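You operate a simulated robot arm through the tools that you are given. There is no shell and no other tool. Be economical: measure what you need, move in short steps, check, and stop when the job is done.

The job below is to be done with a simulated robot arm. You get a single attempt, and the scene is never put back.

## Task
Put the pink tuft on the blue plate. Then take the small green cone and leave it on the floor of the packing tray. Then take the bare cone from the floor of the packing tray and leave it on the green plate. Then fetch the short sleeve and set it in the wooden tray. Then press the green level button three times. Then open the right yellow drawer, fetch the large purple ball from the inside of the right yellow drawer and set it in the beige oblong basket and shut the drawer again. Then put the small purple bobbin on the yellow table away on the grey workbench. Then open the red-brown drawer, put the purple tuft on the yellow table away in the inside of the red-brown drawer, then shut the drawer. Then take the blue cord bundle on the yellow table and put it away on the green table. Then put the tall green cone on the grey workbench away on the shelf under the yellow table. Then pull the right white door open. The order counts. Set down upright: small green cone, bare cone, tall green cone.

It is judged by the outcome, as a careful person would: the job done as asked, and still so three seconds after it is handed in. It fails if anything else is knocked over, pushed out of place, dropped, spilled or broken.

## Robot
A 7-joint arm with a two-finger parallel gripper on a trunk, on a base that drives. Base frame: it is fixed to the floor where the robot stands at the start and does not move with it; the origin is under the middle of the robot, x ahead of it, y to its left, z up; the surface under the hand at the start is at about z = 760. Lengths are in mm, angles in degrees, forces in N, time in s.
Its first joint turns from -166.0 to 166.0 degrees. Places, roughly: bare cone (7x7x12 cm) [-2700, 2500, 900]; blue cord bundle (11x5x3 cm) [-1500, -8300, 800]; blue plate (11x9x1 cm) [800, 300, 800]; floor of the packing tray [-2700, 2400, 800]; green level button [-4200, -4600, 300]; green plate (11x9x1 cm) [-2600, 2400, 800]; green table [-5800, -9700, 700]; grey workbench [100, -7700, 800]; inside of the red-brown drawer [800, 0, 600]; large purple ball (8x7x7 cm) [-2600, -8400, 600]; oblong basket (23x15x5 cm) [0, -7900, 800]; pink tuft (8x6x4 cm) [900, 0, 800]; purple tuft (8x6x4 cm) [-2000, -8600, 800]; red-brown drawer [800, 0, 600]; right white door [200, 1400, 400]; right yellow drawer [-2500, -8400, 600]; shelf under the yellow table [-1900, -8400, 200]; short sleeve (6x6x14 cm) [-2800, 2600, 900]; small green cone (8x8x14 cm) [-2000, -300, 1100]; small purple bobbin (4x4x4 cm) [-2100, -8600, 800]; tall green cone [-500, -8000, 750]; wooden tray (24x16x5 cm) [-5500, -100, 300]. Payload 3.43 kg.
Tool frame: the origin (TCP) lies between the finger pads and is the grasp point; the fingertips stand 30 mm ahead of it; z points along the fingers, y is the line along which they close. The gripper opens to 94 mm. The fingers are 28 mm wide and 10 mm thick; the gripper's body (50 by 96 mm) begins 55 mm behind the TCP.
Orientation is that of the tool frame in the base frame, as [roll, pitch, yaw] about the fixed x, y, z axes, in that order (R = Rz(yaw) Ry(pitch) Rx(roll)). With the fingers straight down and closing along the base's y, the tool's x points along the base's -x, its y along +y and its z along -z.

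## Interface
- The arm moves only by the tool play_rows. Its argument "plan" is a list of rows, each an object of numbers (a shift or turn left out is 0, a gripper value left out holds the last): "tx", "ty", "tz": the shift along the tool's x, y, z in units of 300 mm (1.0 is 300 mm); "wx", "wy", "wz": the turn, a rotation vector about the tool's x, y, z in units of 180 degrees (1.0 is 180 degrees); "hand": the opening in per cent of the stroke, from 0 (shut) to 100 (fully open). In form: [{"tx": .., "ty": .., "tz": .., "wx": .., "wy": .., "wz": .., "hand": ..}, ...]. A call has 1 to 8 rows; each row is the pose to reach, as a shift and turn from the pose commanded when the call began, along the tool's axes at that moment. A call with a number of a shift or a turn outside -1 to 1 is refused whole. A row lasts 0.2 s, in which the tool goes at most 50 mm and 8.6 degrees; a call with a longer step from one row to the next is refused whole, and so is a gripper value outside its range. A pose out of reach is approached as far as the arm can. The call stops where the force on the tool passes 40 N (or 10 N more than at its start, if that is more) or the arm is blocked; 0.2 s more then pass. The fingers move at their own pace (about 45 mm/s each) and stop on an object; they squeeze with about 27 N. The grip force told is the motor's: it shows also when the fingers shut on nothing. Time passes only in rows, and 0.2 s behind the last, so rows that repeat a pose let the fingers close. It gives the time, the measured TCP pose, the force on the tool (base axes), the opening and the grip force at its end, in the units of the frame above (readings bear some noise), with the torque about the TCP (base axes, N m) and any sound that the robot's microphone picked up, and new pictures: "show" is both (left out), scene, wrist or none.
- Cameras (640 x 400 px; columns grow to the right, rows downward): "scene" is now at [489.3, 223.5, 1222.7]; the picture's right is [0.48, -0.88, 0.00], its down [-0.82, -0.45, -0.36] and it looks along [0.32, 0.17, -0.93] (base axes); focal length 214 px, centre (320, 200). "wrist" rides on the gripper at [76, 14, -103] in the tool frame; the picture's right is [-0.18, 0.98, 0.00], its down [-0.75, -0.14, -0.64] and it looks along [-0.63, -0.12, 0.77] (tool axes); focal length 243 px, centre (320, 200). There is no depth. A picture from a camera that has moved, and an enlarged one, comes with that camera's place and axes in the base frame and with its lens.
- raise_lower(by): slides the trunk up (or, below 0, down) by that many mm; the arm and the scene camera ride with it, the base frame stays. It gives what a move gives, with no picture.
- drive_base(legs): drives the robot by 1 to 6 legs, each [ahead, left, turn to the left] in mm, mm and degrees, along the robot's own axes; the way and the turn of a leg run together, so that a leg with both is an arc; at most 1500 mm and 180 degrees a leg. The arm and the cameras ride along, it lands a little off, and it stops where it bumps. It gives what a move gives, and a new picture of the scene camera.
- head_to(pan, tilt): turns the head with the scene camera to pan (to the left, within 103 degrees either way) and tilt (down, from -29 to 69), counted from straight ahead of the robot. It gives what a move gives, and a new picture of the scene camera.
- inspect(camera, box): a new picture of the part [left, top, right, bottom] of that camera's present view, enlarged. It takes no simulated time.
- sign_off(): hands the job in; it is judged then, once.

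Work in short steps. Places have to be worked out from the pictures, the camera data and where the tool is seen: move nearer, look again, correct. Check each grasp and each placing, and mend what went wrong. You have 567 turns and 360 pictures in all, those below and enlarged ones among them. Open the gripper and draw the arm clear of the work before you hand the job in, unless the task says otherwise.

The tools are called after "Call:" by a JSON object that holds its "name" and its "arguments". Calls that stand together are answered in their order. play_rows: Moves the arm, as the interface text tells. Its arguments: {"type":"object","properties":{"plan":{"type":"array","items":{"type":"object","properties":{"tx":{"type":"number"},"ty":{"type":"number"},"tz":{"type":"number"},"wx":{"type":"number"},"wy":{"type":"number"},"wz":{"type":"number"},"hand":{"type":"number"}}}},"show":{"type":"string","enum":["both","scene","wrist","none"]}},"required":["plan"]} The other tools are called the same way: raise_lower (by) slides the trunk up or down; drive_base (legs) drives the base; head_to (pan, tilt) turns the head that bears the scene camera; inspect (camera, box) takes an enlarged picture of a part of a camera's view; sign_off () hands the job in.

At the start:

```text
time_s: 0.0
ee_pos: [651.7, 62.9, 1001.0]
tcp_rot: [180.0, 0.0, 179.9]
ft_force: [-0.7, 0.3, 0.1]
moment: [0.0, -0.01, 0.02]
finger_gap: 93.9
grasp_force: 0.0
trunk travel left (down, up): [-325.0, 285.0]
robot x, y, heading: [-3.4, -0.5, 0.0]
head pan, tilt: [28.9, 68.8]
```

scene: 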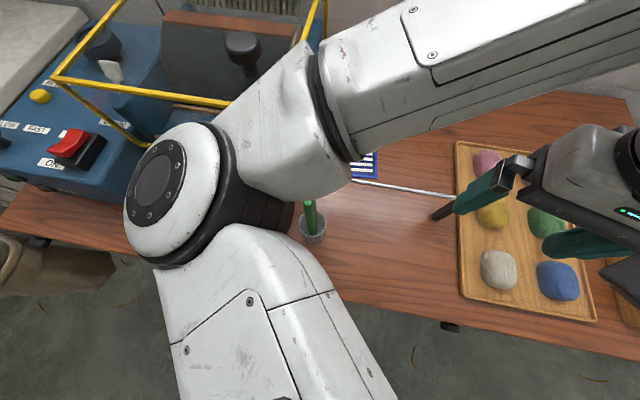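
wrist: 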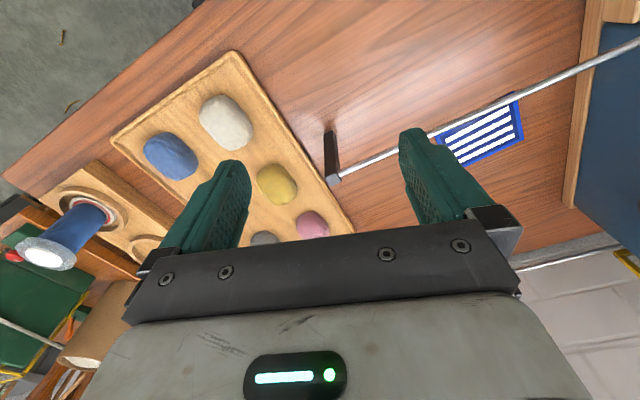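

I see the tuft tray ahead, with the pink tuft at about [891, 4], and the blue striped plate at about [765, 278]. I'll look closer at both before moving.

Call:
{"name": "inspect", "arguments": {"camera": "wrist", "box": [100, 40, 420, 240]}}

Call:
{"name": "inspect", "arguments": {"camera": "wrist", "box": [320, 20, 640, 220]}}

Call:
{"name": "head_to", "arguments": {"pan": 0, "tilt": 45}}

```text
2.00 times, centred on (260, 140) of wrist
camera zoom: at [576.6, 77.1, 1103.2], right [0.18, 0.98, 0.0], down [0.75, -0.14, 0.64], along [0.63, -0.12, -0.77], focal length 485 px, centre (440, 320)
```

zoom: 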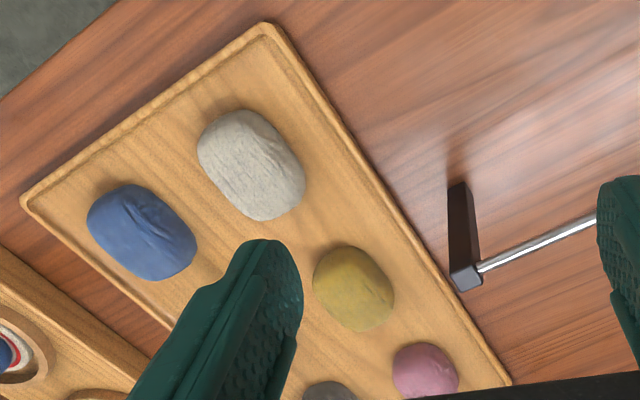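

```text
2.00 times, centred on (480, 120) of wrist
camera zoom: at [576.6, 77.1, 1103.2], right [0.18, 0.98, 0.0], down [0.75, -0.14, 0.64], along [0.63, -0.12, -0.77], focal length 485 px, centre (0, 360)
```

zoom: 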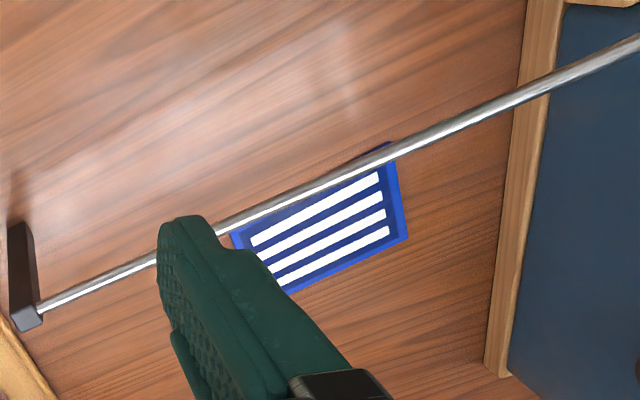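

```text
time_s: 0.9
ee_pos: [652.5, 61.9, 1000.9]
tcp_rot: [179.9, 0.0, 180.0]
ft_force: [0.1, 1.0, 0.0]
moment: [-0.04, -0.01, 0.02]
finger_gap: 93.8
grasp_force: 0.1
trunk travel left (down, up): [-325.0, 285.0]
robot x, y, heading: [2.1, 0.7, 0.0]
head pan, tilt: [0.0, 45.0]
camera scene: at [521.6, 196.6, 1251.5], right [0.0, -1.0, 0.0], down [-0.71, 0.0, -0.71], along [0.71, 0.0, -0.71], focal length 214 px, centre (320, 200)
```

scene: 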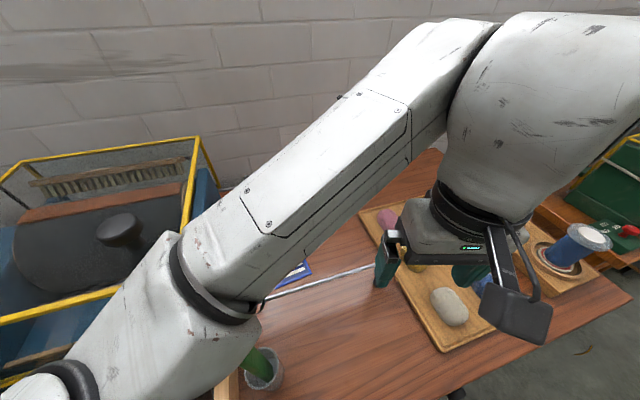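

The rail with a post (near [735, 61], top about z 870) runs between robot and plate. I'll move the tool toward the tuft, staying high, and look.

Call:
{"name": "play_rows", "arguments": {"plan": [{"tx": -0.12, "ty": -0.05}, {"tx": -0.25, "ty": -0.1}, {"tx": -0.37, "ty": -0.15}, {"tx": -0.47, "ty": -0.2}], "show": "both"}}

```text
time_s: 1.9
ee_pos: [792.5, 2.6, 1002.5]
tcp_rot: [180.0, 0.0, -180.0]
ft_force: [1.3, 0.4, 0.3]
moment: [0.03, 0.01, 0.03]
finger_gap: 94.0
grasp_force: 0.0
trunk travel left (down, up): [-325.0, 285.0]
robot x, y, heading: [-4.2, -1.0, -0.2]
head pan, tilt: [0.0, 45.0]
camera scene: at [521.5, 196.8, 1251.5], right [0.0, -1.0, 0.0], down [-0.71, 0.0, -0.71], along [0.71, 0.0, -0.71], focal length 214 px, centre (320, 200)
camera wrist: at [716.9, 17.3, 1103.6], right [0.18, 0.98, 0.0], down [0.75, -0.14, 0.64], along [0.63, -0.12, -0.77], focal length 243 px, centre (320, 200)
```

scene: 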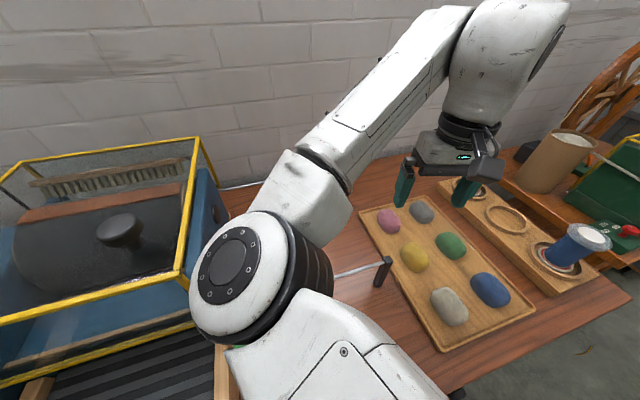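
wrist: 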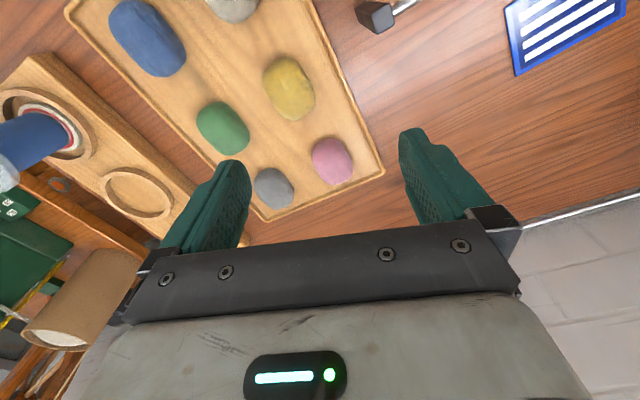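

Pink tuft now computes to about [907, -1]. I'll zoom to judge its long axis.

Call:
{"name": "inspect", "arguments": {"camera": "wrist", "box": [240, 100, 400, 200]}}

```text
4.00 times, centred on (320, 150) of wrist
camera zoom: at [716.9, 17.3, 1103.6], right [0.18, 0.98, 0.0], down [0.75, -0.14, 0.64], along [0.63, -0.12, -0.77], focal length 970 px, centre (320, 400)
```

zoom: 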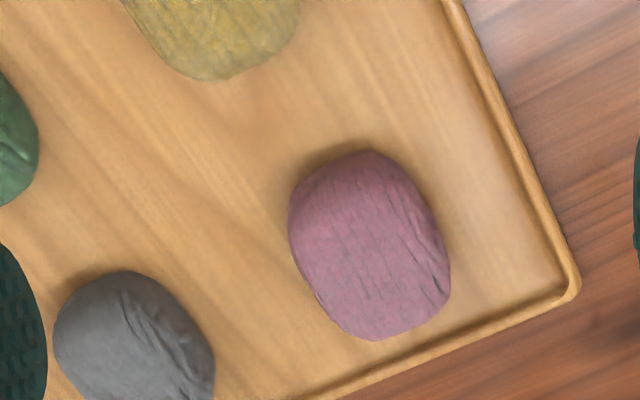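

Tuft centre about [906, 0], long axis 17° from x. I'll turn 17.5° and go above it to z≈870.

Call:
{"name": "play_rows", "arguments": {"plan": [{"tx": -0.13, "wz": -0.04}, {"tx": -0.26, "wz": -0.08}, {"tx": -0.38, "ty": -0.01, "wz": -0.097}, {"tx": -0.38, "ty": -0.01, "tz": 0.16, "wz": -0.097}, {"tx": -0.38, "ty": -0.01, "tz": 0.31, "wz": -0.097}, {"tx": -0.38, "ty": -0.01, "tz": 0.45, "wz": -0.097}, {"tx": -0.38, "ty": -0.01, "tz": 0.45, "wz": -0.097}], "show": "wrist"}}

```text
time_s: 3.5
ee_pos: [904.9, 0.4, 865.3]
tcp_rot: [180.0, 0.0, -162.6]
ft_force: [-0.2, 0.9, 1.2]
moment: [0.0, -0.02, 0.01]
finger_gap: 94.0
grasp_force: 0.0
trunk travel left (down, up): [-325.0, 285.0]
robot x, y, heading: [2.8, -0.3, 0.3]
head pan, tilt: [0.0, 45.0]
camera wrist: at [829.6, -8.1, 967.2], right [-0.12, 0.99, 0.0], down [0.76, 0.09, 0.64], along [0.64, 0.08, -0.77], focal length 243 px, centre (320, 200)
```

wrist: 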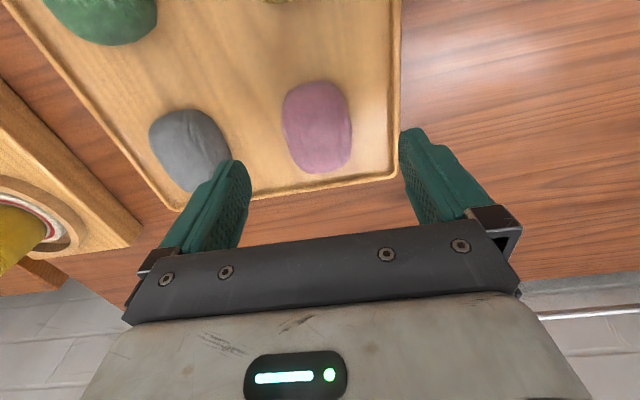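

Alignment is good. Descend with the fingers slightly narrowed to keep clear of the grey tuft, then close.

Call:
{"name": "play_rows", "arguments": {"plan": [{"hand": 86}, {"tz": 0.1, "tx": -0.005, "hand": 86}, {"tz": 0.21, "tx": -0.007, "hand": 86}, {"tz": 0.21, "tx": -0.007, "hand": 0}, {"tz": 0.21, "tx": -0.007, "hand": 0}, {"tz": 0.21, "tx": -0.007, "hand": 0}], "show": "wrist"}}

```text
time_s: 4.9
ee_pos: [909.6, -0.3, 803.6]
tcp_rot: [-179.9, 0.1, -162.5]
ft_force: [0.0, 0.6, -0.5]
moment: [0.0, 0.0, 0.0]
finger_gap: 51.7
grasp_force: 27.3
trunk travel left (down, up): [-325.0, 285.0]
robot x, y, heading: [1.0, 0.8, 0.1]
head pan, tilt: [0.0, 45.0]
camera wrist: at [832.3, -9.3, 904.9], right [-0.12, 0.99, 0.0], down [0.76, 0.09, 0.64], along [0.64, 0.08, -0.77], focal length 243 px, centre (320, 200)
```

wrist: 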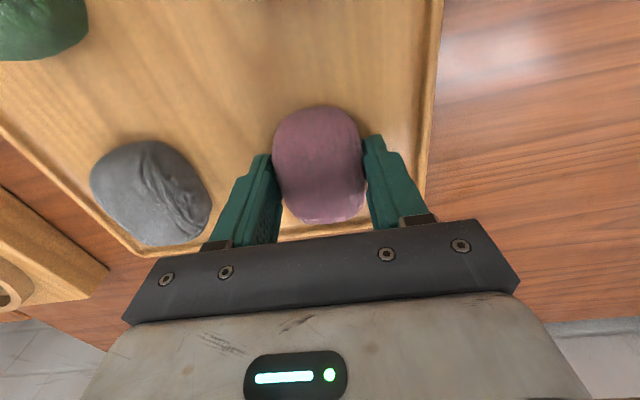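

Grip holds (51.7 mm). Lifting straight up to z≈950.

Call:
{"name": "play_rows", "arguments": {"plan": [{"tz": -0.05}, {"tz": -0.2}, {"tz": -0.36}, {"tz": -0.5}, {"tz": -0.5, "wz": 0.04}, {"tz": -0.5, "wz": 0.087}, {"tz": -0.5, "wz": 0.097}], "show": "both"}}

```text
time_s: 6.5
ee_pos: [910.8, -0.3, 953.1]
tcp_rot: [180.0, 0.1, 180.0]
ft_force: [0.0, -0.1, 0.6]
moment: [0.01, -0.03, 0.03]
finger_gap: 51.8
grasp_force: 27.5
trunk travel left (down, up): [-325.0, 285.0]
robot x, y, heading: [-1.9, 5.3, -0.1]
head pan, tilt: [0.0, 45.0]
camera scene: at [521.7, 196.5, 1251.5], right [0.0, -1.0, 0.0], down [-0.71, 0.0, -0.71], along [0.71, 0.0, -0.71], focal length 214 px, centre (320, 200)
camera wrist: at [833.7, 14.9, 1055.6], right [0.19, 0.98, 0.0], down [0.75, -0.14, 0.64], along [0.63, -0.12, -0.77], focal length 243 px, centre (320, 200)
```

scene: 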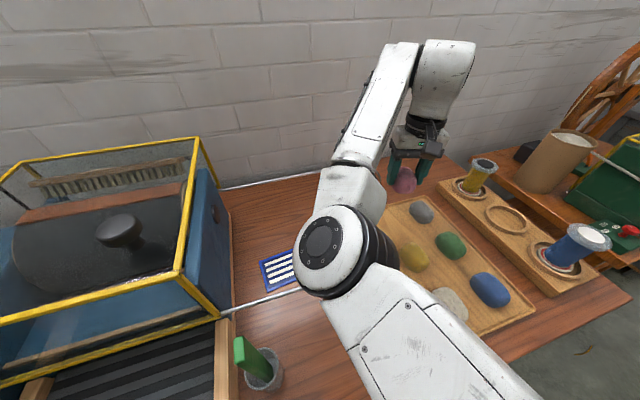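
wrist: 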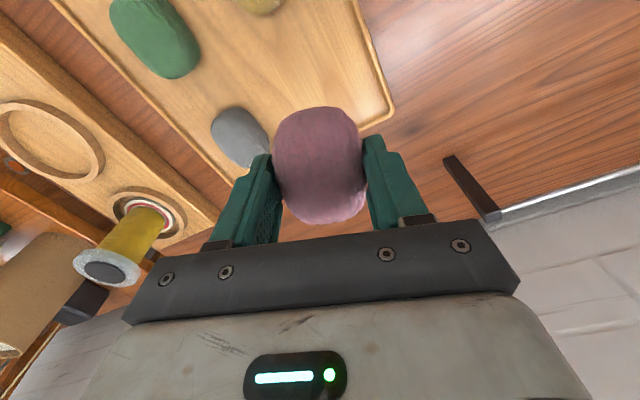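

The corridor has two rails (tops about z 872) with the plate between. I'll carry the tuft over at z≈955 while turning clockwise, so that the camera side lies along the rail.

Call:
{"name": "play_rows", "arguments": {"plan": [{"tx": 0.07, "ty": 0.13, "wz": 0.047}, {"tx": 0.14, "ty": 0.26, "wz": 0.094}, {"tx": 0.21, "ty": 0.39, "wz": 0.141}, {"tx": 0.28, "ty": 0.52, "wz": 0.188}, {"tx": 0.35, "ty": 0.65, "wz": 0.235}, {"tx": 0.42, "ty": 0.78, "wz": 0.282}, {"tx": 0.46, "ty": 0.85, "wz": 0.329}, {"tx": 0.46, "ty": 0.85, "wz": 0.375}], "show": "both"}}

```text
time_s: 8.3
ee_pos: [772.2, 254.9, 952.9]
tcp_rot: [-180.0, 0.0, 112.4]
ft_force: [0.1, -0.3, -0.7]
moment: [0.04, -0.03, -0.01]
finger_gap: 51.8
grasp_force: 27.3
trunk travel left (down, up): [-325.0, 285.0]
robot x, y, heading: [-2.8, -0.4, 0.1]
head pan, tilt: [0.0, 45.0]
camera scene: at [521.6, 196.6, 1251.5], right [0.0, -1.0, 0.0], down [-0.71, 0.0, -0.71], along [0.71, 0.0, -0.71], focal length 214 px, centre (320, 200)
camera wrist: at [756.4, 331.5, 1056.0], right [0.98, 0.2, 0.0], down [0.16, -0.75, 0.64], along [0.13, -0.63, -0.77], focal length 243 px, centre (320, 200)
```

scene: 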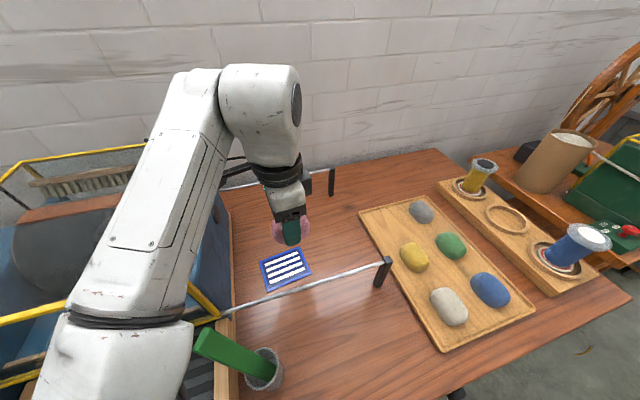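
wrist: 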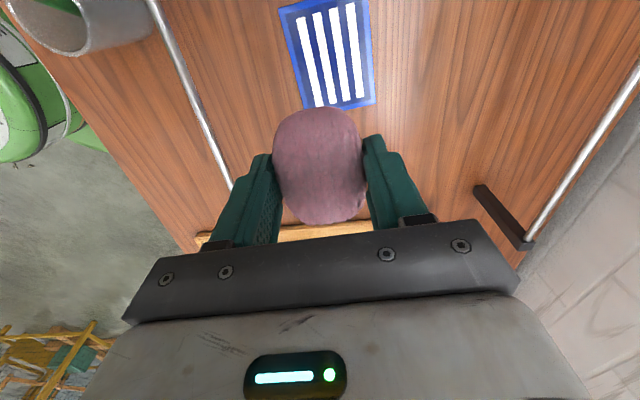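

Plate centre computes to about [775, 280], long axis matching the tool. I'll shift over it and descend to z≈815.

Call:
{"name": "play_rows", "arguments": {"plan": [{"tx": 0.073, "ty": 0.041}, {"tx": 0.073, "ty": 0.041, "tz": 0.12}, {"tx": 0.073, "ty": 0.041, "tz": 0.25}, {"tx": 0.073, "ty": 0.041, "tz": 0.37}, {"tx": 0.073, "ty": 0.041, "tz": 0.42}, {"tx": 0.073, "ty": 0.041, "tz": 0.455}], "show": "both"}}

```text
time_s: 9.9
ee_pos: [830.0, 237.2, 795.0]
tcp_rot: [-178.6, 1.3, 108.6]
ft_force: [-9.0, -12.8, 60.1]
moment: [-0.42, 0.63, 0.07]
finger_gap: 52.6
grasp_force: 27.2
trunk travel left (down, up): [-325.0, 285.0]
robot x, y, heading: [19.6, -18.1, -3.0]
head pan, tilt: [0.0, 45.0]
stopped in row 6: the arm was blocked; the commanded pose is now the measured one
camera scene: at [558.1, 148.3, 1249.7], right [-0.06, -1.0, 0.0], down [-0.71, 0.04, -0.71], along [0.7, -0.04, -0.71], focal length 214 px, centre (320, 200)
camera wrist: at [820.9, 316.2, 894.7], right [0.99, 0.14, -0.02], down [0.12, -0.74, 0.66], along [0.08, -0.66, -0.75], focal length 243 px, centre (320, 200)
```

scene: 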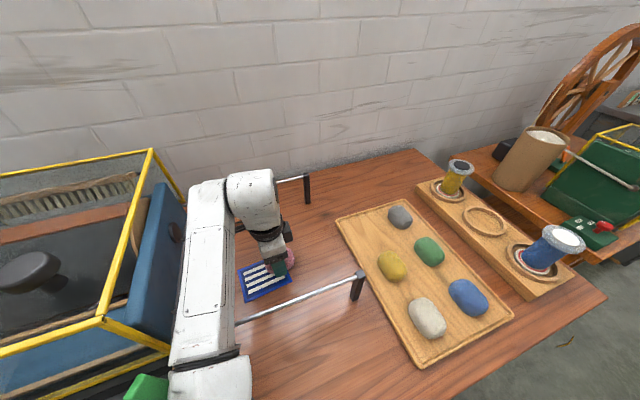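
wrist: 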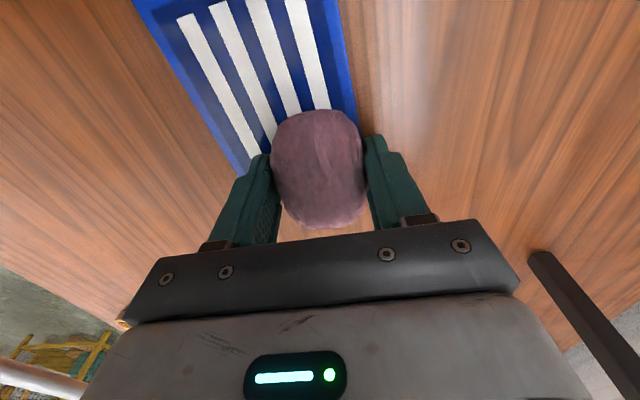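

The arm was blocked: the base got shoved by (20, -18) and 3°, so a link (probably the elbow) hit something. I'll raise the tool straight up now and look.

Call:
{"name": "play_rows", "arguments": {"plan": [{"tz": -0.1}, {"tz": -0.25}, {"tz": -0.4}, {"tz": -0.5}], "show": "both"}}

Call:
{"name": "head_to", "arguments": {"pan": 25, "tilt": 55}}

```text
time_s: 10.9
ee_pos: [802.8, 266.9, 947.0]
tcp_rot: [-178.9, 0.7, 110.9]
ft_force: [0.0, -0.5, -0.4]
moment: [-0.03, 0.04, 0.01]
finger_gap: 51.5
grasp_force: 26.9
trunk travel left (down, up): [-325.0, 285.0]
robot x, y, heading: [11.5, -3.2, -1.6]
head pan, tilt: [0.0, 45.0]
camera scene: at [538.4, 174.1, 1251.7], right [-0.03, -1.0, 0.0], down [-0.71, 0.02, -0.71], along [0.71, -0.02, -0.71], focal length 214 px, centre (320, 200)
camera wrist: at [791.0, 345.5, 1047.7], right [0.98, 0.18, -0.02], down [0.15, -0.74, 0.66], along [0.11, -0.65, -0.76], focal length 243 px, centre (320, 200)
```

scene: 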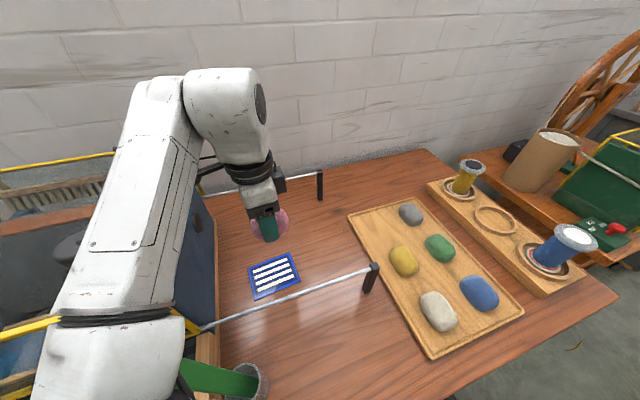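
wrist: 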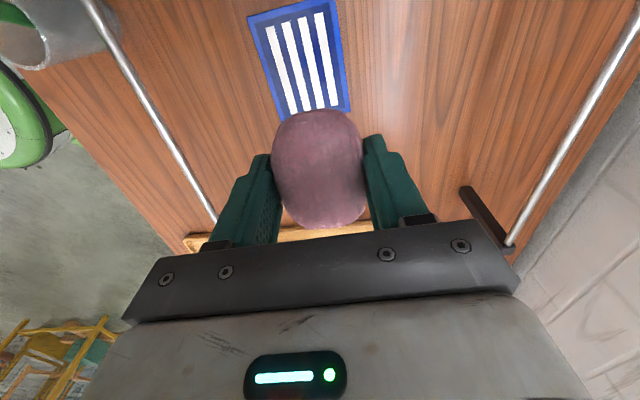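

```text
time_s: 11.8
ee_pos: [803.9, 260.7, 945.7]
tcp_rot: [-178.9, 0.8, 110.5]
ft_force: [-0.2, 0.2, 1.0]
moment: [0.0, 0.01, 0.02]
finger_gap: 51.9
grasp_force: 26.4
trunk travel left (down, up): [-325.0, 285.0]
robot x, y, heading: [8.4, -9.1, -1.7]
head pan, tilt: [25.0, 55.0]
camera scene: at [524.3, 201.8, 1238.1], right [0.39, -0.92, 0.0], down [-0.75, -0.32, -0.57], along [0.53, 0.23, -0.82], focal length 214 px, centre (320, 200)
```

scene: 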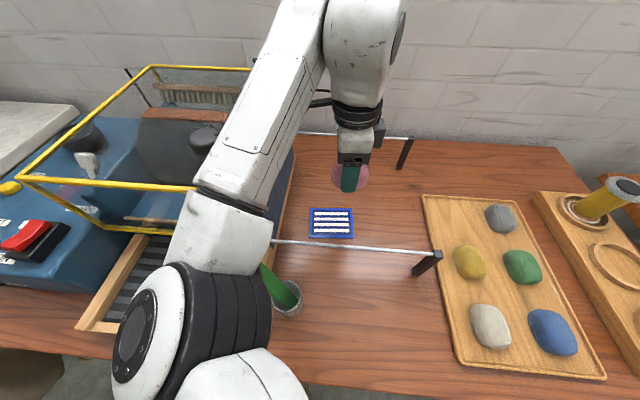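

The elbow hangs low over the machine's yellow frame. I'll raise the trunk so the arm reaches down from higher, keeping the elbow clear.

Call:
{"name": "raise_lower", "arguments": {"by": 270}}

Call:
{"name": "head_to", "arguments": {"pan": 25, "tilt": 55}}

```text
time_s: 14.6
ee_pos: [803.7, 261.6, 1215.2]
tcp_rot: [-178.8, 0.8, 110.5]
ft_force: [-1.0, -0.1, -0.1]
moment: [-0.02, 0.01, -0.01]
finger_gap: 51.4
grasp_force: 26.7
trunk travel left (down, up): [-595.0, 15.0]
robot x, y, heading: [10.7, -11.2, -1.8]
head pan, tilt: [25.0, 55.0]
```

```text
time_s: 15.2
ee_pos: [804.5, 260.8, 1215.3]
tcp_rot: [-178.7, 0.8, 110.4]
ft_force: [-0.2, -0.8, 0.0]
moment: [0.04, -0.01, -0.03]
finger_gap: 51.5
grasp_force: 26.8
trunk travel left (down, up): [-595.0, 15.0]
robot x, y, heading: [10.2, -7.7, -1.7]
head pan, tilt: [25.0, 55.0]
camera scene: at [524.3, 201.9, 1508.1], right [0.39, -0.92, 0.0], down [-0.75, -0.32, -0.57], along [0.53, 0.23, -0.82], focal length 214 px, centre (320, 200)
```

scene: 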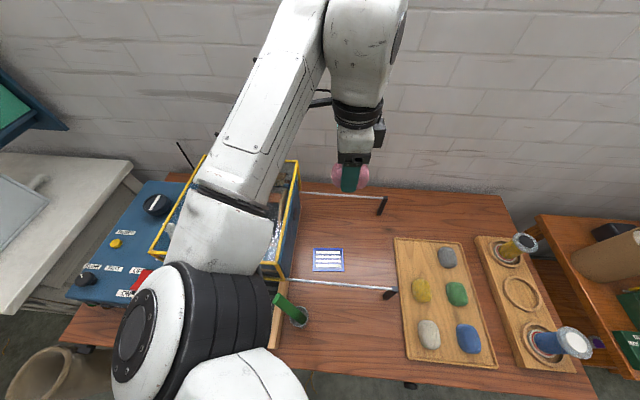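

Plate reconfirmed at [777, 282]. Moving above it and descending partway, watching for base push.

Call:
{"name": "play_rows", "arguments": {"plan": [{"tx": 0.095, "ty": -0.064, "tz": 0.05}, {"tx": 0.095, "ty": -0.064, "tz": 0.2}, {"tx": 0.095, "ty": -0.064, "tz": 0.35}, {"tx": 0.095, "ty": -0.064, "tz": 0.5}, {"tx": 0.095, "ty": -0.064, "tz": 0.65}, {"tx": 0.095, "ty": -0.064, "tz": 0.8}, {"tx": 0.095, "ty": -0.064, "tz": 0.85}], "show": "both"}}

```text
time_s: 16.8
ee_pos: [774.7, 275.3, 960.5]
tcp_rot: [-178.8, 0.7, 110.5]
ft_force: [-0.7, 0.1, -0.4]
moment: [0.02, 0.0, -0.01]
finger_gap: 51.3
grasp_force: 27.5
trunk travel left (down, up): [-595.0, 15.0]
robot x, y, heading: [9.7, -9.8, -1.7]
head pan, tilt: [25.0, 55.0]
camera scene: at [524.3, 201.9, 1508.1], right [0.39, -0.92, 0.0], down [-0.75, -0.32, -0.57], along [0.53, 0.23, -0.82], focal length 214 px, centre (320, 200)
camera wrist: at [763.5, 354.6, 1060.8], right [0.98, 0.17, -0.02], down [0.14, -0.74, 0.66], along [0.1, -0.65, -0.76], focal length 243 px, centre (320, 200)
```

scene: 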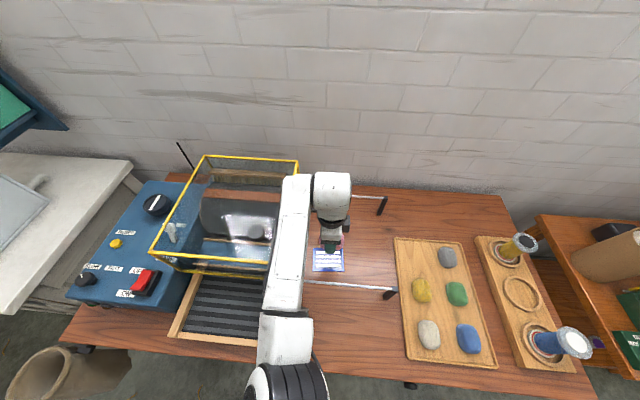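
wrist: 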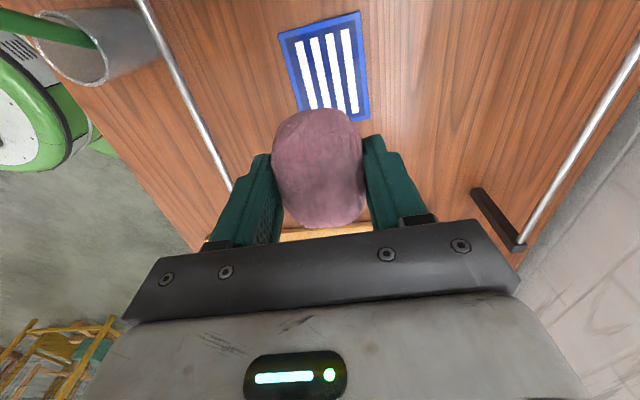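

Clear of the machine now; base steady. Small shift (+y ~10) and descend to z≈820.

Call:
{"name": "play_rows", "arguments": {"plan": [{"tx": 0.03, "ty": 0.016, "tz": 0.1}, {"tx": 0.035, "ty": 0.016, "tz": 0.25}, {"tx": 0.04, "ty": 0.016, "tz": 0.38}, {"tx": 0.04, "ty": 0.016, "tz": 0.44}, {"tx": 0.04, "ty": 0.016, "tz": 0.47}], "show": "both"}}

```text
time_s: 18.0
ee_pos: [770.5, 286.1, 819.0]
tcp_rot: [-178.9, 0.8, 110.5]
ft_force: [0.4, 0.3, 0.0]
moment: [-0.02, 0.01, 0.05]
finger_gap: 51.0
grasp_force: 26.8
trunk travel left (down, up): [-595.0, 15.0]
robot x, y, heading: [8.2, -8.4, -1.9]
head pan, tilt: [25.0, 55.0]
camera scene: at [524.2, 201.9, 1508.1], right [0.39, -0.92, 0.0], down [-0.75, -0.32, -0.57], along [0.53, 0.23, -0.82], focal length 214 px, centre (320, 200)
camera wrist: at [759.4, 365.6, 919.9], right [0.98, 0.17, -0.02], down [0.14, -0.74, 0.66], along [0.1, -0.65, -0.76], focal length 243 px, centre (320, 200)
```

scene: 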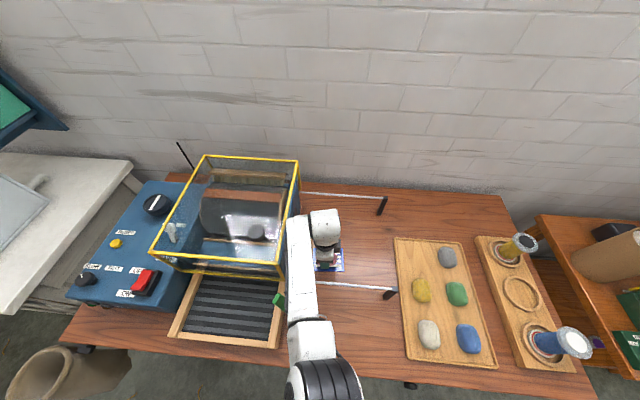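
wrist: 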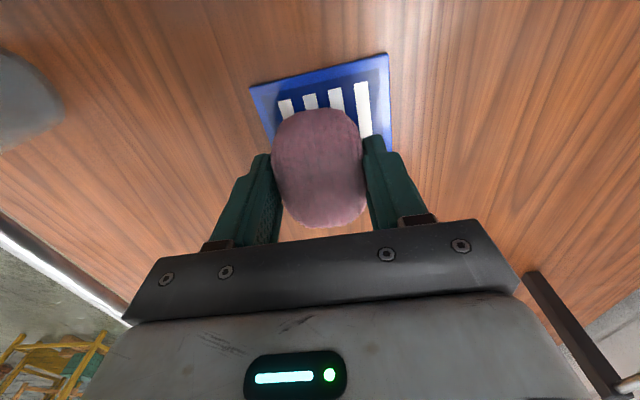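

TCP is about 11 mm off the plate centre (≈[780, 279]). Correct and lower until slight contact.

Call:
{"name": "play_rows", "arguments": {"plan": [{"tx": -0.033, "ty": 0.022}, {"tx": -0.033, "ty": 0.022, "tz": 0.02}, {"tx": -0.033, "ty": 0.022, "tz": 0.035}], "show": "wrist"}}

```text
time_s: 18.8
ee_pos: [781.6, 279.1, 808.9]
tcp_rot: [-178.9, 0.8, 110.5]
ft_force: [-0.1, -0.5, 0.0]
moment: [-0.01, -0.01, -0.01]
finger_gap: 51.3
grasp_force: 27.3
trunk travel left (down, up): [-595.0, 15.0]
robot x, y, heading: [9.3, -8.4, -1.7]
head pan, tilt: [25.0, 55.0]
camera wrist: at [769.2, 357.9, 909.8], right [0.98, 0.17, -0.02], down [0.14, -0.74, 0.66], along [0.1, -0.65, -0.76], focal length 243 px, centre (320, 200)
```

wrist: 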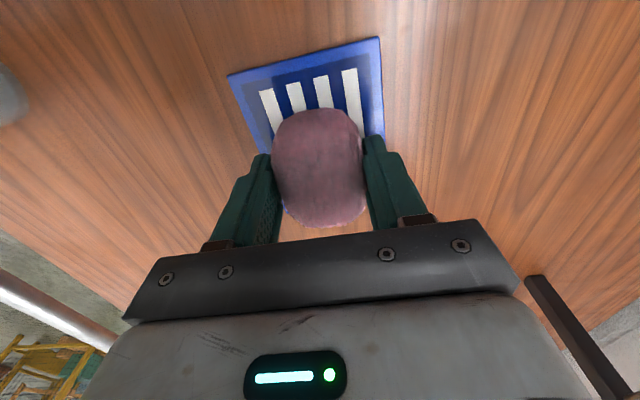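

No contact yet; lower 4 mm more, then open.

Call:
{"name": "play_rows", "arguments": {"plan": [{"tz": 0.01}, {"tz": 0.015}], "show": "none"}}

```text
time_s: 19.4
ee_pos: [780.7, 277.6, 804.3]
tcp_rot: [-178.7, 0.9, 110.6]
ft_force: [0.1, -0.2, 0.3]
moment: [-0.01, 0.0, -0.01]
finger_gap: 51.1
grasp_force: 26.7
trunk travel left (down, up): [-595.0, 15.0]
robot x, y, heading: [11.9, -8.3, -1.7]
head pan, tilt: [25.0, 55.0]
```

Call:
{"name": "play_rows", "arguments": {"plan": [{"tz": 0.007}, {"tz": 0.014}, {"tz": 0.02}], "show": "wrist"}}

```text
time_s: 20.2
ee_pos: [780.9, 277.0, 799.2]
tcp_rot: [-178.8, 0.8, 110.4]
ft_force: [-1.1, 0.0, -0.2]
moment: [0.0, 0.03, -0.03]
finger_gap: 51.6
grasp_force: 26.9
trunk travel left (down, up): [-595.0, 15.0]
robot x, y, heading: [14.5, -12.0, -2.0]
head pan, tilt: [25.0, 55.0]
camera wrist: at [770.1, 356.6, 899.5], right [0.99, 0.17, -0.02], down [0.14, -0.74, 0.66], along [0.1, -0.65, -0.76], focal length 243 px, centre (320, 200)
```

wrist: 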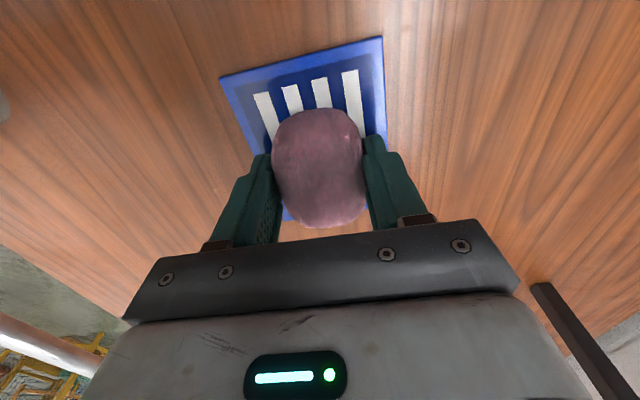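

Still no force; fingertips must be just above the plate. Lower 3 mm more and release.

Call:
{"name": "play_rows", "arguments": {"plan": [{"tz": 0.005}, {"tz": 0.01}], "show": "none"}}

```text
time_s: 20.8
ee_pos: [781.4, 278.3, 796.7]
tcp_rot: [-179.0, 0.8, 110.5]
ft_force: [-1.5, -1.7, 8.6]
moment: [-0.19, 0.25, 0.0]
finger_gap: 51.4
grasp_force: 26.7
trunk travel left (down, up): [-595.0, 15.0]
robot x, y, heading: [13.4, -7.7, -1.9]
head pan, tilt: [25.0, 55.0]
```

Contact (8.6 N). Open and rise.

Call:
{"name": "play_rows", "arguments": {"plan": [{"hand": 50}, {"hand": 80}, {"hand": 80}, {"tz": -0.06, "hand": 80}, {"tz": -0.2, "hand": 80}, {"tz": -0.35, "hand": 80}, {"tz": -0.5, "hand": 80}], "show": "both"}}

```text
time_s: 22.4
ee_pos: [783.5, 279.9, 946.2]
tcp_rot: [-178.9, 0.9, 110.5]
ft_force: [0.1, -0.6, -0.2]
moment: [0.02, 0.0, -0.01]
finger_gap: 75.2
grasp_force: 0.0
trunk travel left (down, up): [-595.0, 15.0]
robot x, y, heading: [9.2, -8.7, -1.8]
head pan, tilt: [25.0, 55.0]
camera scene: at [524.2, 201.9, 1508.0], right [0.39, -0.92, 0.0], down [-0.75, -0.32, -0.57], along [0.53, 0.23, -0.82], focal length 214 px, centre (320, 200)
camera wrist: at [770.9, 358.4, 1046.8], right [0.98, 0.17, -0.02], down [0.14, -0.74, 0.66], along [0.1, -0.65, -0.75], focal length 243 px, centre (320, 200)
```

scene: 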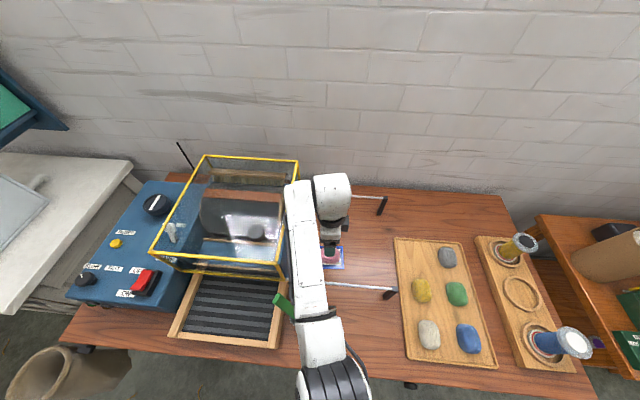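
wrist: 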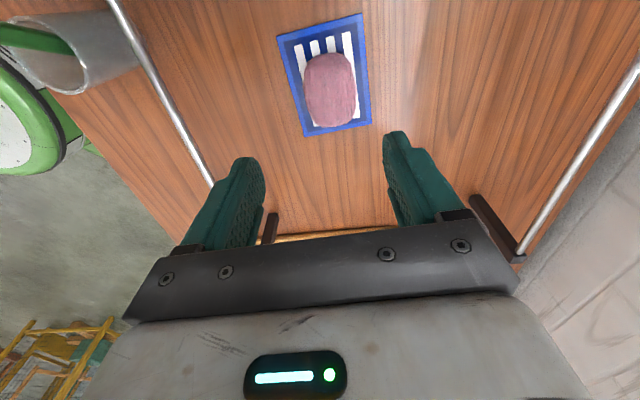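

The tuft sits on the plate. Now raise the arm and retract it before driving.

Call:
{"name": "play_rows", "arguments": {"plan": [{"tz": -0.16}, {"tz": -0.32}, {"tz": -0.48}, {"tz": -0.64}, {"tz": -0.8}, {"tz": -0.86, "wz": -0.04}, {"tz": -0.86, "wz": -0.08}, {"tz": -0.86, "wz": -0.12}], "show": "none"}}

Call:
{"name": "play_rows", "arguments": {"plan": [{"wz": -0.04}, {"wz": -0.08}, {"wz": -0.12}, {"wz": -0.16}, {"wz": -0.2}, {"wz": -0.24}, {"wz": -0.26}], "show": "none"}}

Call:
{"name": "head_to", "arguments": {"pan": 0, "tilt": 40}}

```text
time_s: 24.2
ee_pos: [785.6, 287.0, 1203.1]
tcp_rot: [-178.5, 0.2, 132.2]
ft_force: [0.2, 0.0, -0.6]
moment: [-0.02, 0.03, 0.01]
finger_gap: 75.3
grasp_force: 0.1
trunk travel left (down, up): [-595.0, 15.0]
robot x, y, heading: [12.9, -7.7, -1.7]
head pan, tilt: [25.0, 55.0]
```

```text
time_s: 25.8
ee_pos: [786.0, 285.8, 1204.0]
tcp_rot: [-178.8, -0.8, 179.0]
ft_force: [-0.3, 0.1, -0.8]
moment: [0.01, 0.0, -0.02]
finger_gap: 75.3
grasp_force: 0.1
trunk travel left (down, up): [-595.0, 15.0]
robot x, y, heading: [9.1, -12.7, -1.7]
head pan, tilt: [25.0, 55.0]
```

```text
time_s: 26.7
ee_pos: [786.3, 286.7, 1203.5]
tcp_rot: [-178.8, -0.9, 179.0]
ft_force: [0.0, -0.1, 0.0]
moment: [0.03, 0.0, -0.03]
finger_gap: 75.0
grasp_force: 0.1
trunk travel left (down, up): [-595.0, 15.0]
robot x, y, heading: [12.5, -7.7, -2.0]
head pan, tilt: [0.0, 40.0]
camera scene: at [542.9, 170.9, 1528.7], right [-0.03, -1.0, 0.0], down [-0.64, 0.02, -0.77], along [0.77, -0.02, -0.64], focal length 214 px, centre (320, 200)
```

scene: 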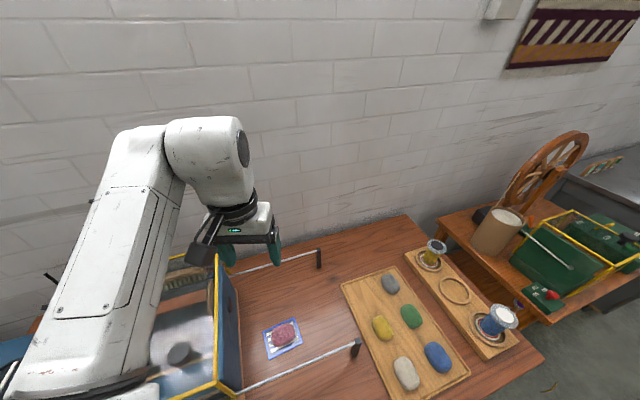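

Tuft is on the plate. I'll look around behind both sides before driving.

Call:
{"name": "head_to", "arguments": {"pan": 103, "tilt": 20}}

Call:
{"name": "head_to", "arguments": {"pan": -103, "tilt": 20}}

```text
time_s: 28.5
ee_pos: [786.6, 285.6, 1203.2]
tcp_rot: [-178.8, -0.8, 178.9]
ft_force: [0.1, 0.5, 0.5]
moment: [0.0, 0.0, -0.01]
finger_gap: 75.2
grasp_force: 0.1
trunk travel left (down, up): [-595.0, 15.0]
robot x, y, heading: [11.0, -9.4, -1.9]
head pan, tilt: [103.0, 20.0]
camera scene: at [440.0, 264.9, 1560.2], right [0.98, 0.19, 0.0], down [0.07, -0.34, -0.94], along [-0.18, 0.92, -0.34], focal length 214 px, centre (320, 200)
```

scene: 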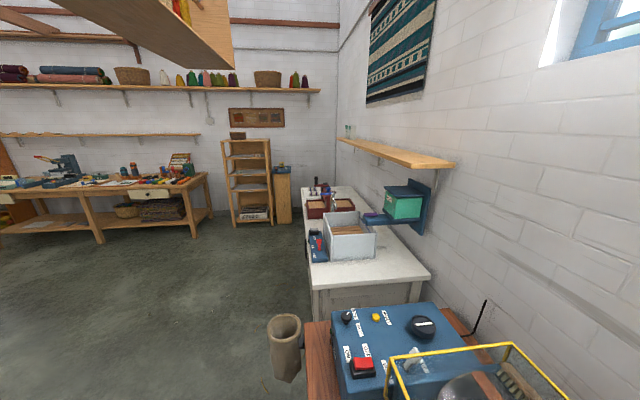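

```text
time_s: 31.5
ee_pos: [786.7, 285.9, 1203.5]
tcp_rot: [-178.7, -0.7, 178.9]
ft_force: [-0.2, 0.8, 0.3]
moment: [0.0, 0.03, -0.04]
finger_gap: 75.2
grasp_force: 0.0
trunk travel left (down, up): [-595.0, 15.0]
robot x, y, heading: [13.5, -8.8, -1.7]
head pan, tilt: [-103.0, 20.0]
camera scene: at [434.2, 83.5, 1560.2], right [-0.97, 0.26, 0.0], down [0.09, 0.33, -0.94], along [-0.24, -0.91, -0.34], focal length 214 px, centre (320, 200)
```

scene: 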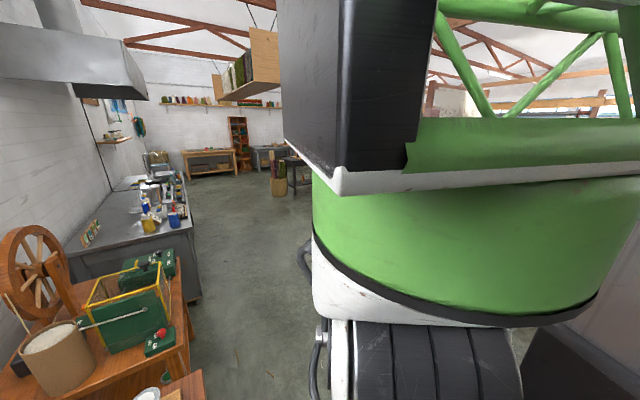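

Space to the sides is free. I'll back straight off the table 500 mm with the arm high, then look.

Call:
{"name": "drive_base", "arguments": {"legs": [[-500, 0, 0]]}}

Call:
{"name": "play_rows", "arguments": {"plan": [{"tx": 0.109, "ty": -0.1}, {"tx": 0.218, "ty": -0.2}, {"tx": 0.327, "ty": -0.3}, {"tx": 0.436, "ty": -0.4}, {"tx": 0.545, "ty": -0.5}, {"tx": 0.654, "ty": -0.6}, {"tx": 0.763, "ty": -0.7}, {"tx": 0.872, "ty": -0.8}], "show": "none"}}

Call:
{"name": "head_to", "arguments": {"pan": 0, "tilt": 30}}

```text
time_s: 34.4
ee_pos: [289.6, 303.5, 1203.6]
tcp_rot: [-178.9, -0.8, 179.1]
ft_force: [-0.3, 0.2, 0.1]
moment: [-0.01, -0.02, 0.0]
finger_gap: 74.8
grasp_force: 0.0
trunk travel left (down, up): [-595.0, 15.0]
robot x, y, heading: [-484.4, 4.1, -1.7]
head pan, tilt: [-103.0, 20.0]
camera scene: at [-61.6, 99.8, 1560.2], right [-0.97, 0.25, 0.0], down [0.09, 0.33, -0.94], along [-0.24, -0.91, -0.34], focal length 214 px, centre (320, 200)
```

scene: 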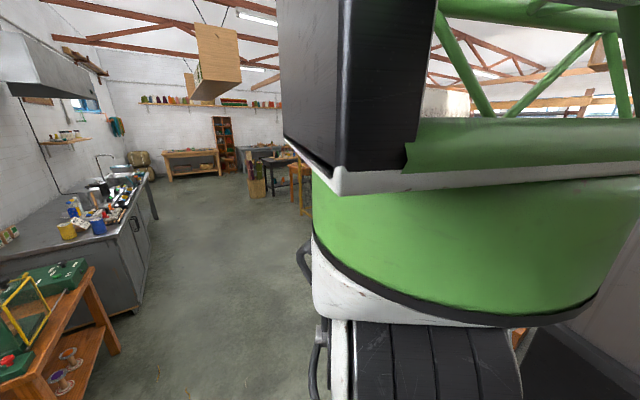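

```text
time_s: 36.2
ee_pos: [36.6, 77.4, 1214.1]
tcp_rot: [-178.8, -0.8, 179.2]
ft_force: [-0.5, 0.1, -0.2]
moment: [0.02, 0.0, 0.0]
finger_gap: 75.2
grasp_force: 0.1
out of reach, approached as far as the arm can: row 8
trunk travel left (down, up): [-595.0, 15.0]
robot x, y, heading: [-485.6, 3.6, -1.6]
head pan, tilt: [-103.0, 20.0]
```

```text
time_s: 38.0
ee_pos: [35.5, 77.4, 1215.2]
tcp_rot: [-178.9, -0.9, 179.0]
ft_force: [-0.8, 0.0, 0.1]
moment: [-0.02, 0.0, 0.0]
finger_gap: 75.2
grasp_force: 0.0
trunk travel left (down, up): [-595.0, 15.0]
robot x, y, heading: [-482.5, 8.0, -1.5]
head pan, tilt: [0.0, 30.0]
camera scene: at [52.1, 187.3, 1544.1], right [-0.03, -1.0, 0.0], down [-0.5, 0.01, -0.87], along [0.87, -0.02, -0.5], focal length 214 px, centre (320, 200)
```

scene: 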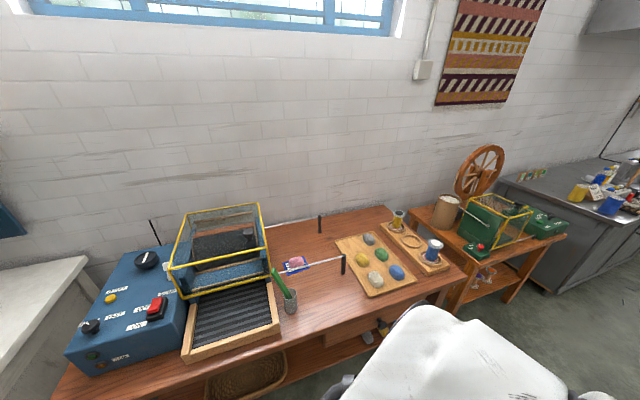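

Arm tucked. Turn around in place to face the small green cone (behind).

Call:
{"name": "drive_base", "arguments": {"legs": [[0, 0, 180]]}}

```text
time_s: 45.8
ee_pos: [-1000.4, -89.6, 1213.9]
tcp_rot: [-178.8, -0.9, 1.8]
ft_force: [-0.7, -0.2, -0.3]
moment: [-0.01, -0.02, -0.02]
finger_gap: 75.1
grasp_force: 0.0
trunk travel left (down, up): [-595.0, 15.0]
robot x, y, heading: [-483.7, 5.8, -179.1]
head pan, tilt: [0.0, 30.0]
camera scene: at [-1014.7, -197.9, 1544.1], right [-0.02, 1.0, 0.0], down [0.5, 0.01, -0.87], along [-0.87, -0.02, -0.5], focal length 214 px, centre (320, 200)
```

scene: 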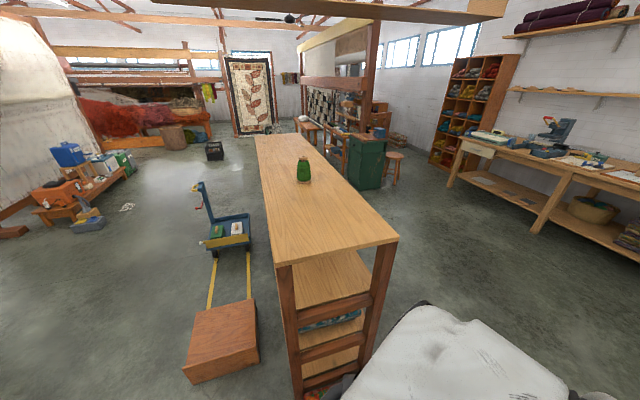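

The cone stands on a tall shelf at about [-2094, -313]; I'll go round to the shelf's open long side (the +y side), and turn to face it at a distance.

Call:
{"name": "drive_base", "arguments": {"legs": [[700, -700, 0], [1225, 0, 0], [0, 0, 107]]}}

```text
time_s: 61.4
ee_pos: [-2160.0, 187.8, 1213.3]
tcp_rot: [-178.8, -0.9, 113.0]
ft_force: [-0.2, 0.1, 0.3]
moment: [0.01, 0.01, -0.04]
finger_gap: 75.3
grasp_force: 0.1
trunk travel left (down, up): [-595.0, 15.0]
robot x, y, heading: [-2438.2, 631.2, -67.5]
head pan, tilt: [0.0, 30.0]
camera scene: at [-2055.2, 217.3, 1544.1], right [-0.93, -0.38, 0.0], down [-0.19, 0.46, -0.87], along [0.33, -0.8, -0.5], focal length 214 px, centre (320, 200)
```

scene: 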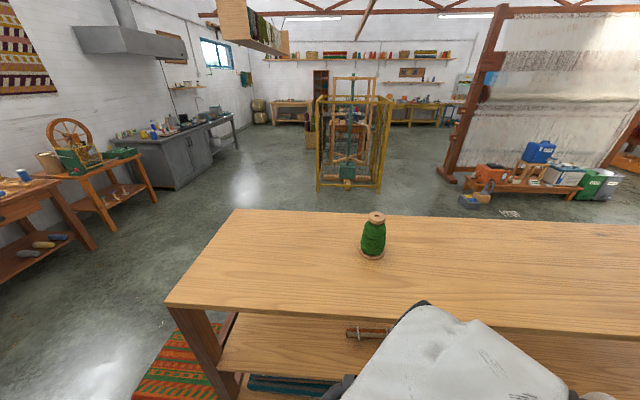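

The green cone (a yarn bobbin) is straight ahead, at about [-2020, -285], base z about 1065. I'll raise the tool 100 mm and drive 220 mm closer.

Call:
{"name": "play_rows", "arguments": {"plan": [{"tz": -0.12, "hand": 100}, {"tz": -0.25}, {"tz": -0.35}], "show": "none"}}

Call:
{"name": "drive_base", "arguments": {"legs": [[220, 0, 0]]}}

Call:
{"name": "inspect", "arguments": {"camera": "wrist", "box": [0, 0, 640, 400]}}

```text
time_s: 62.2
ee_pos: [-2156.4, 186.3, 1318.3]
tcp_rot: [-178.8, -0.9, 113.0]
ft_force: [0.3, -0.8, 0.4]
moment: [0.0, 0.02, 0.01]
finger_gap: 93.7
grasp_force: 0.0
trunk travel left (down, up): [-595.0, 15.0]
robot x, y, heading: [-2437.4, 635.9, -67.7]
head pan, tilt: [0.0, 30.0]
```

```text
time_s: 63.9
ee_pos: [-2072.7, -20.8, 1318.6]
tcp_rot: [-178.8, -0.9, 113.0]
ft_force: [0.1, 0.4, 0.2]
moment: [-0.02, 0.02, 0.02]
finger_gap: 93.9
grasp_force: 0.1
trunk travel left (down, up): [-595.0, 15.0]
robot x, y, heading: [-2353.8, 425.7, -67.8]
head pan, tilt: [0.0, 30.0]
camera scene: at [-1970.3, 10.2, 1544.1], right [-0.93, -0.38, 0.0], down [-0.19, 0.46, -0.87], along [0.33, -0.8, -0.5], focal length 214 px, centre (320, 200)
```

scene: 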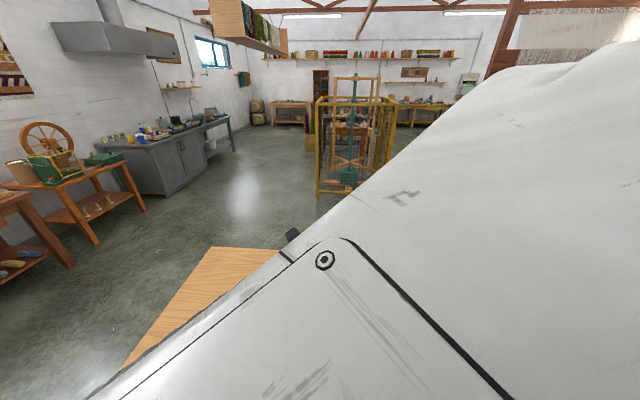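

```text
1.00 times, centred on (320, 200) of wrist (not enlarged: the box is as wide or as high as the picture)
camera zoom: at [-2085.7, 54.4, 1420.9], right [0.98, 0.21, -0.02], down [0.18, -0.75, 0.63], along [0.12, -0.62, -0.77], focal length 243 px, centre (320, 200)
```

zoom: 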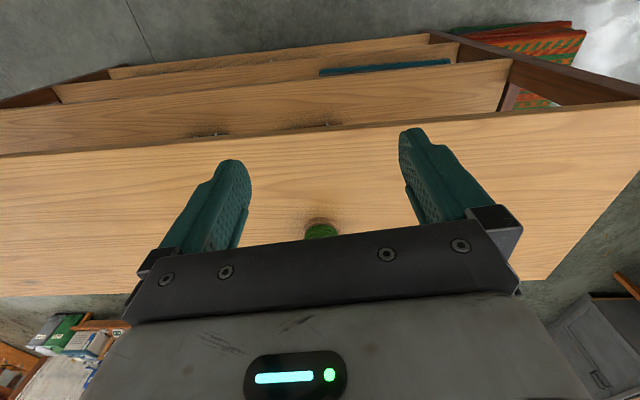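

Cone estimate [-2015, -300]. Fingertips (z≈1288) clear its top; move forward most of the way and look.

Call:
{"name": "play_rows", "arguments": {"plan": [{"tx": -0.13, "ty": -0.03}, {"tx": -0.26, "ty": -0.06}, {"tx": -0.39, "ty": -0.09}, {"tx": -0.52, "ty": -0.12}, {"tx": -0.62, "ty": -0.15}], "show": "both"}}

```text
time_s: 65.1
ee_pos: [-2037.5, -207.7, 1313.4]
tcp_rot: [-178.1, -1.2, 113.4]
ft_force: [0.1, -0.1, -0.2]
moment: [-0.02, 0.0, -0.02]
finger_gap: 94.0
grasp_force: 0.1
trunk travel left (down, up): [-595.0, 15.0]
robot x, y, heading: [-2350.0, 428.7, -67.8]
head pan, tilt: [0.0, 30.0]
camera scene: at [-1970.3, 10.1, 1544.1], right [-0.93, -0.38, 0.0], down [-0.19, 0.46, -0.87], along [0.33, -0.8, -0.5], focal length 214 px, centre (320, 200)
camera wrist: at [-2050.5, -132.7, 1417.5], right [0.97, 0.22, -0.03], down [0.19, -0.75, 0.63], along [0.11, -0.62, -0.78], focal length 243 px, centre (320, 200)
```

scene: 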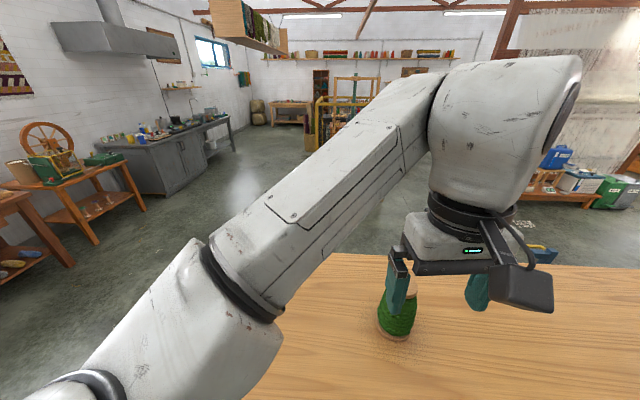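
wrist: 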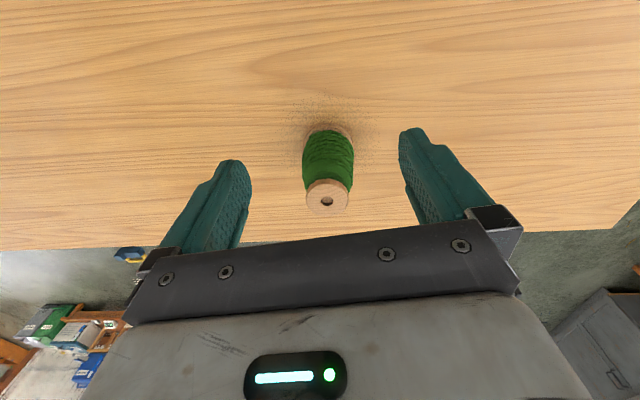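

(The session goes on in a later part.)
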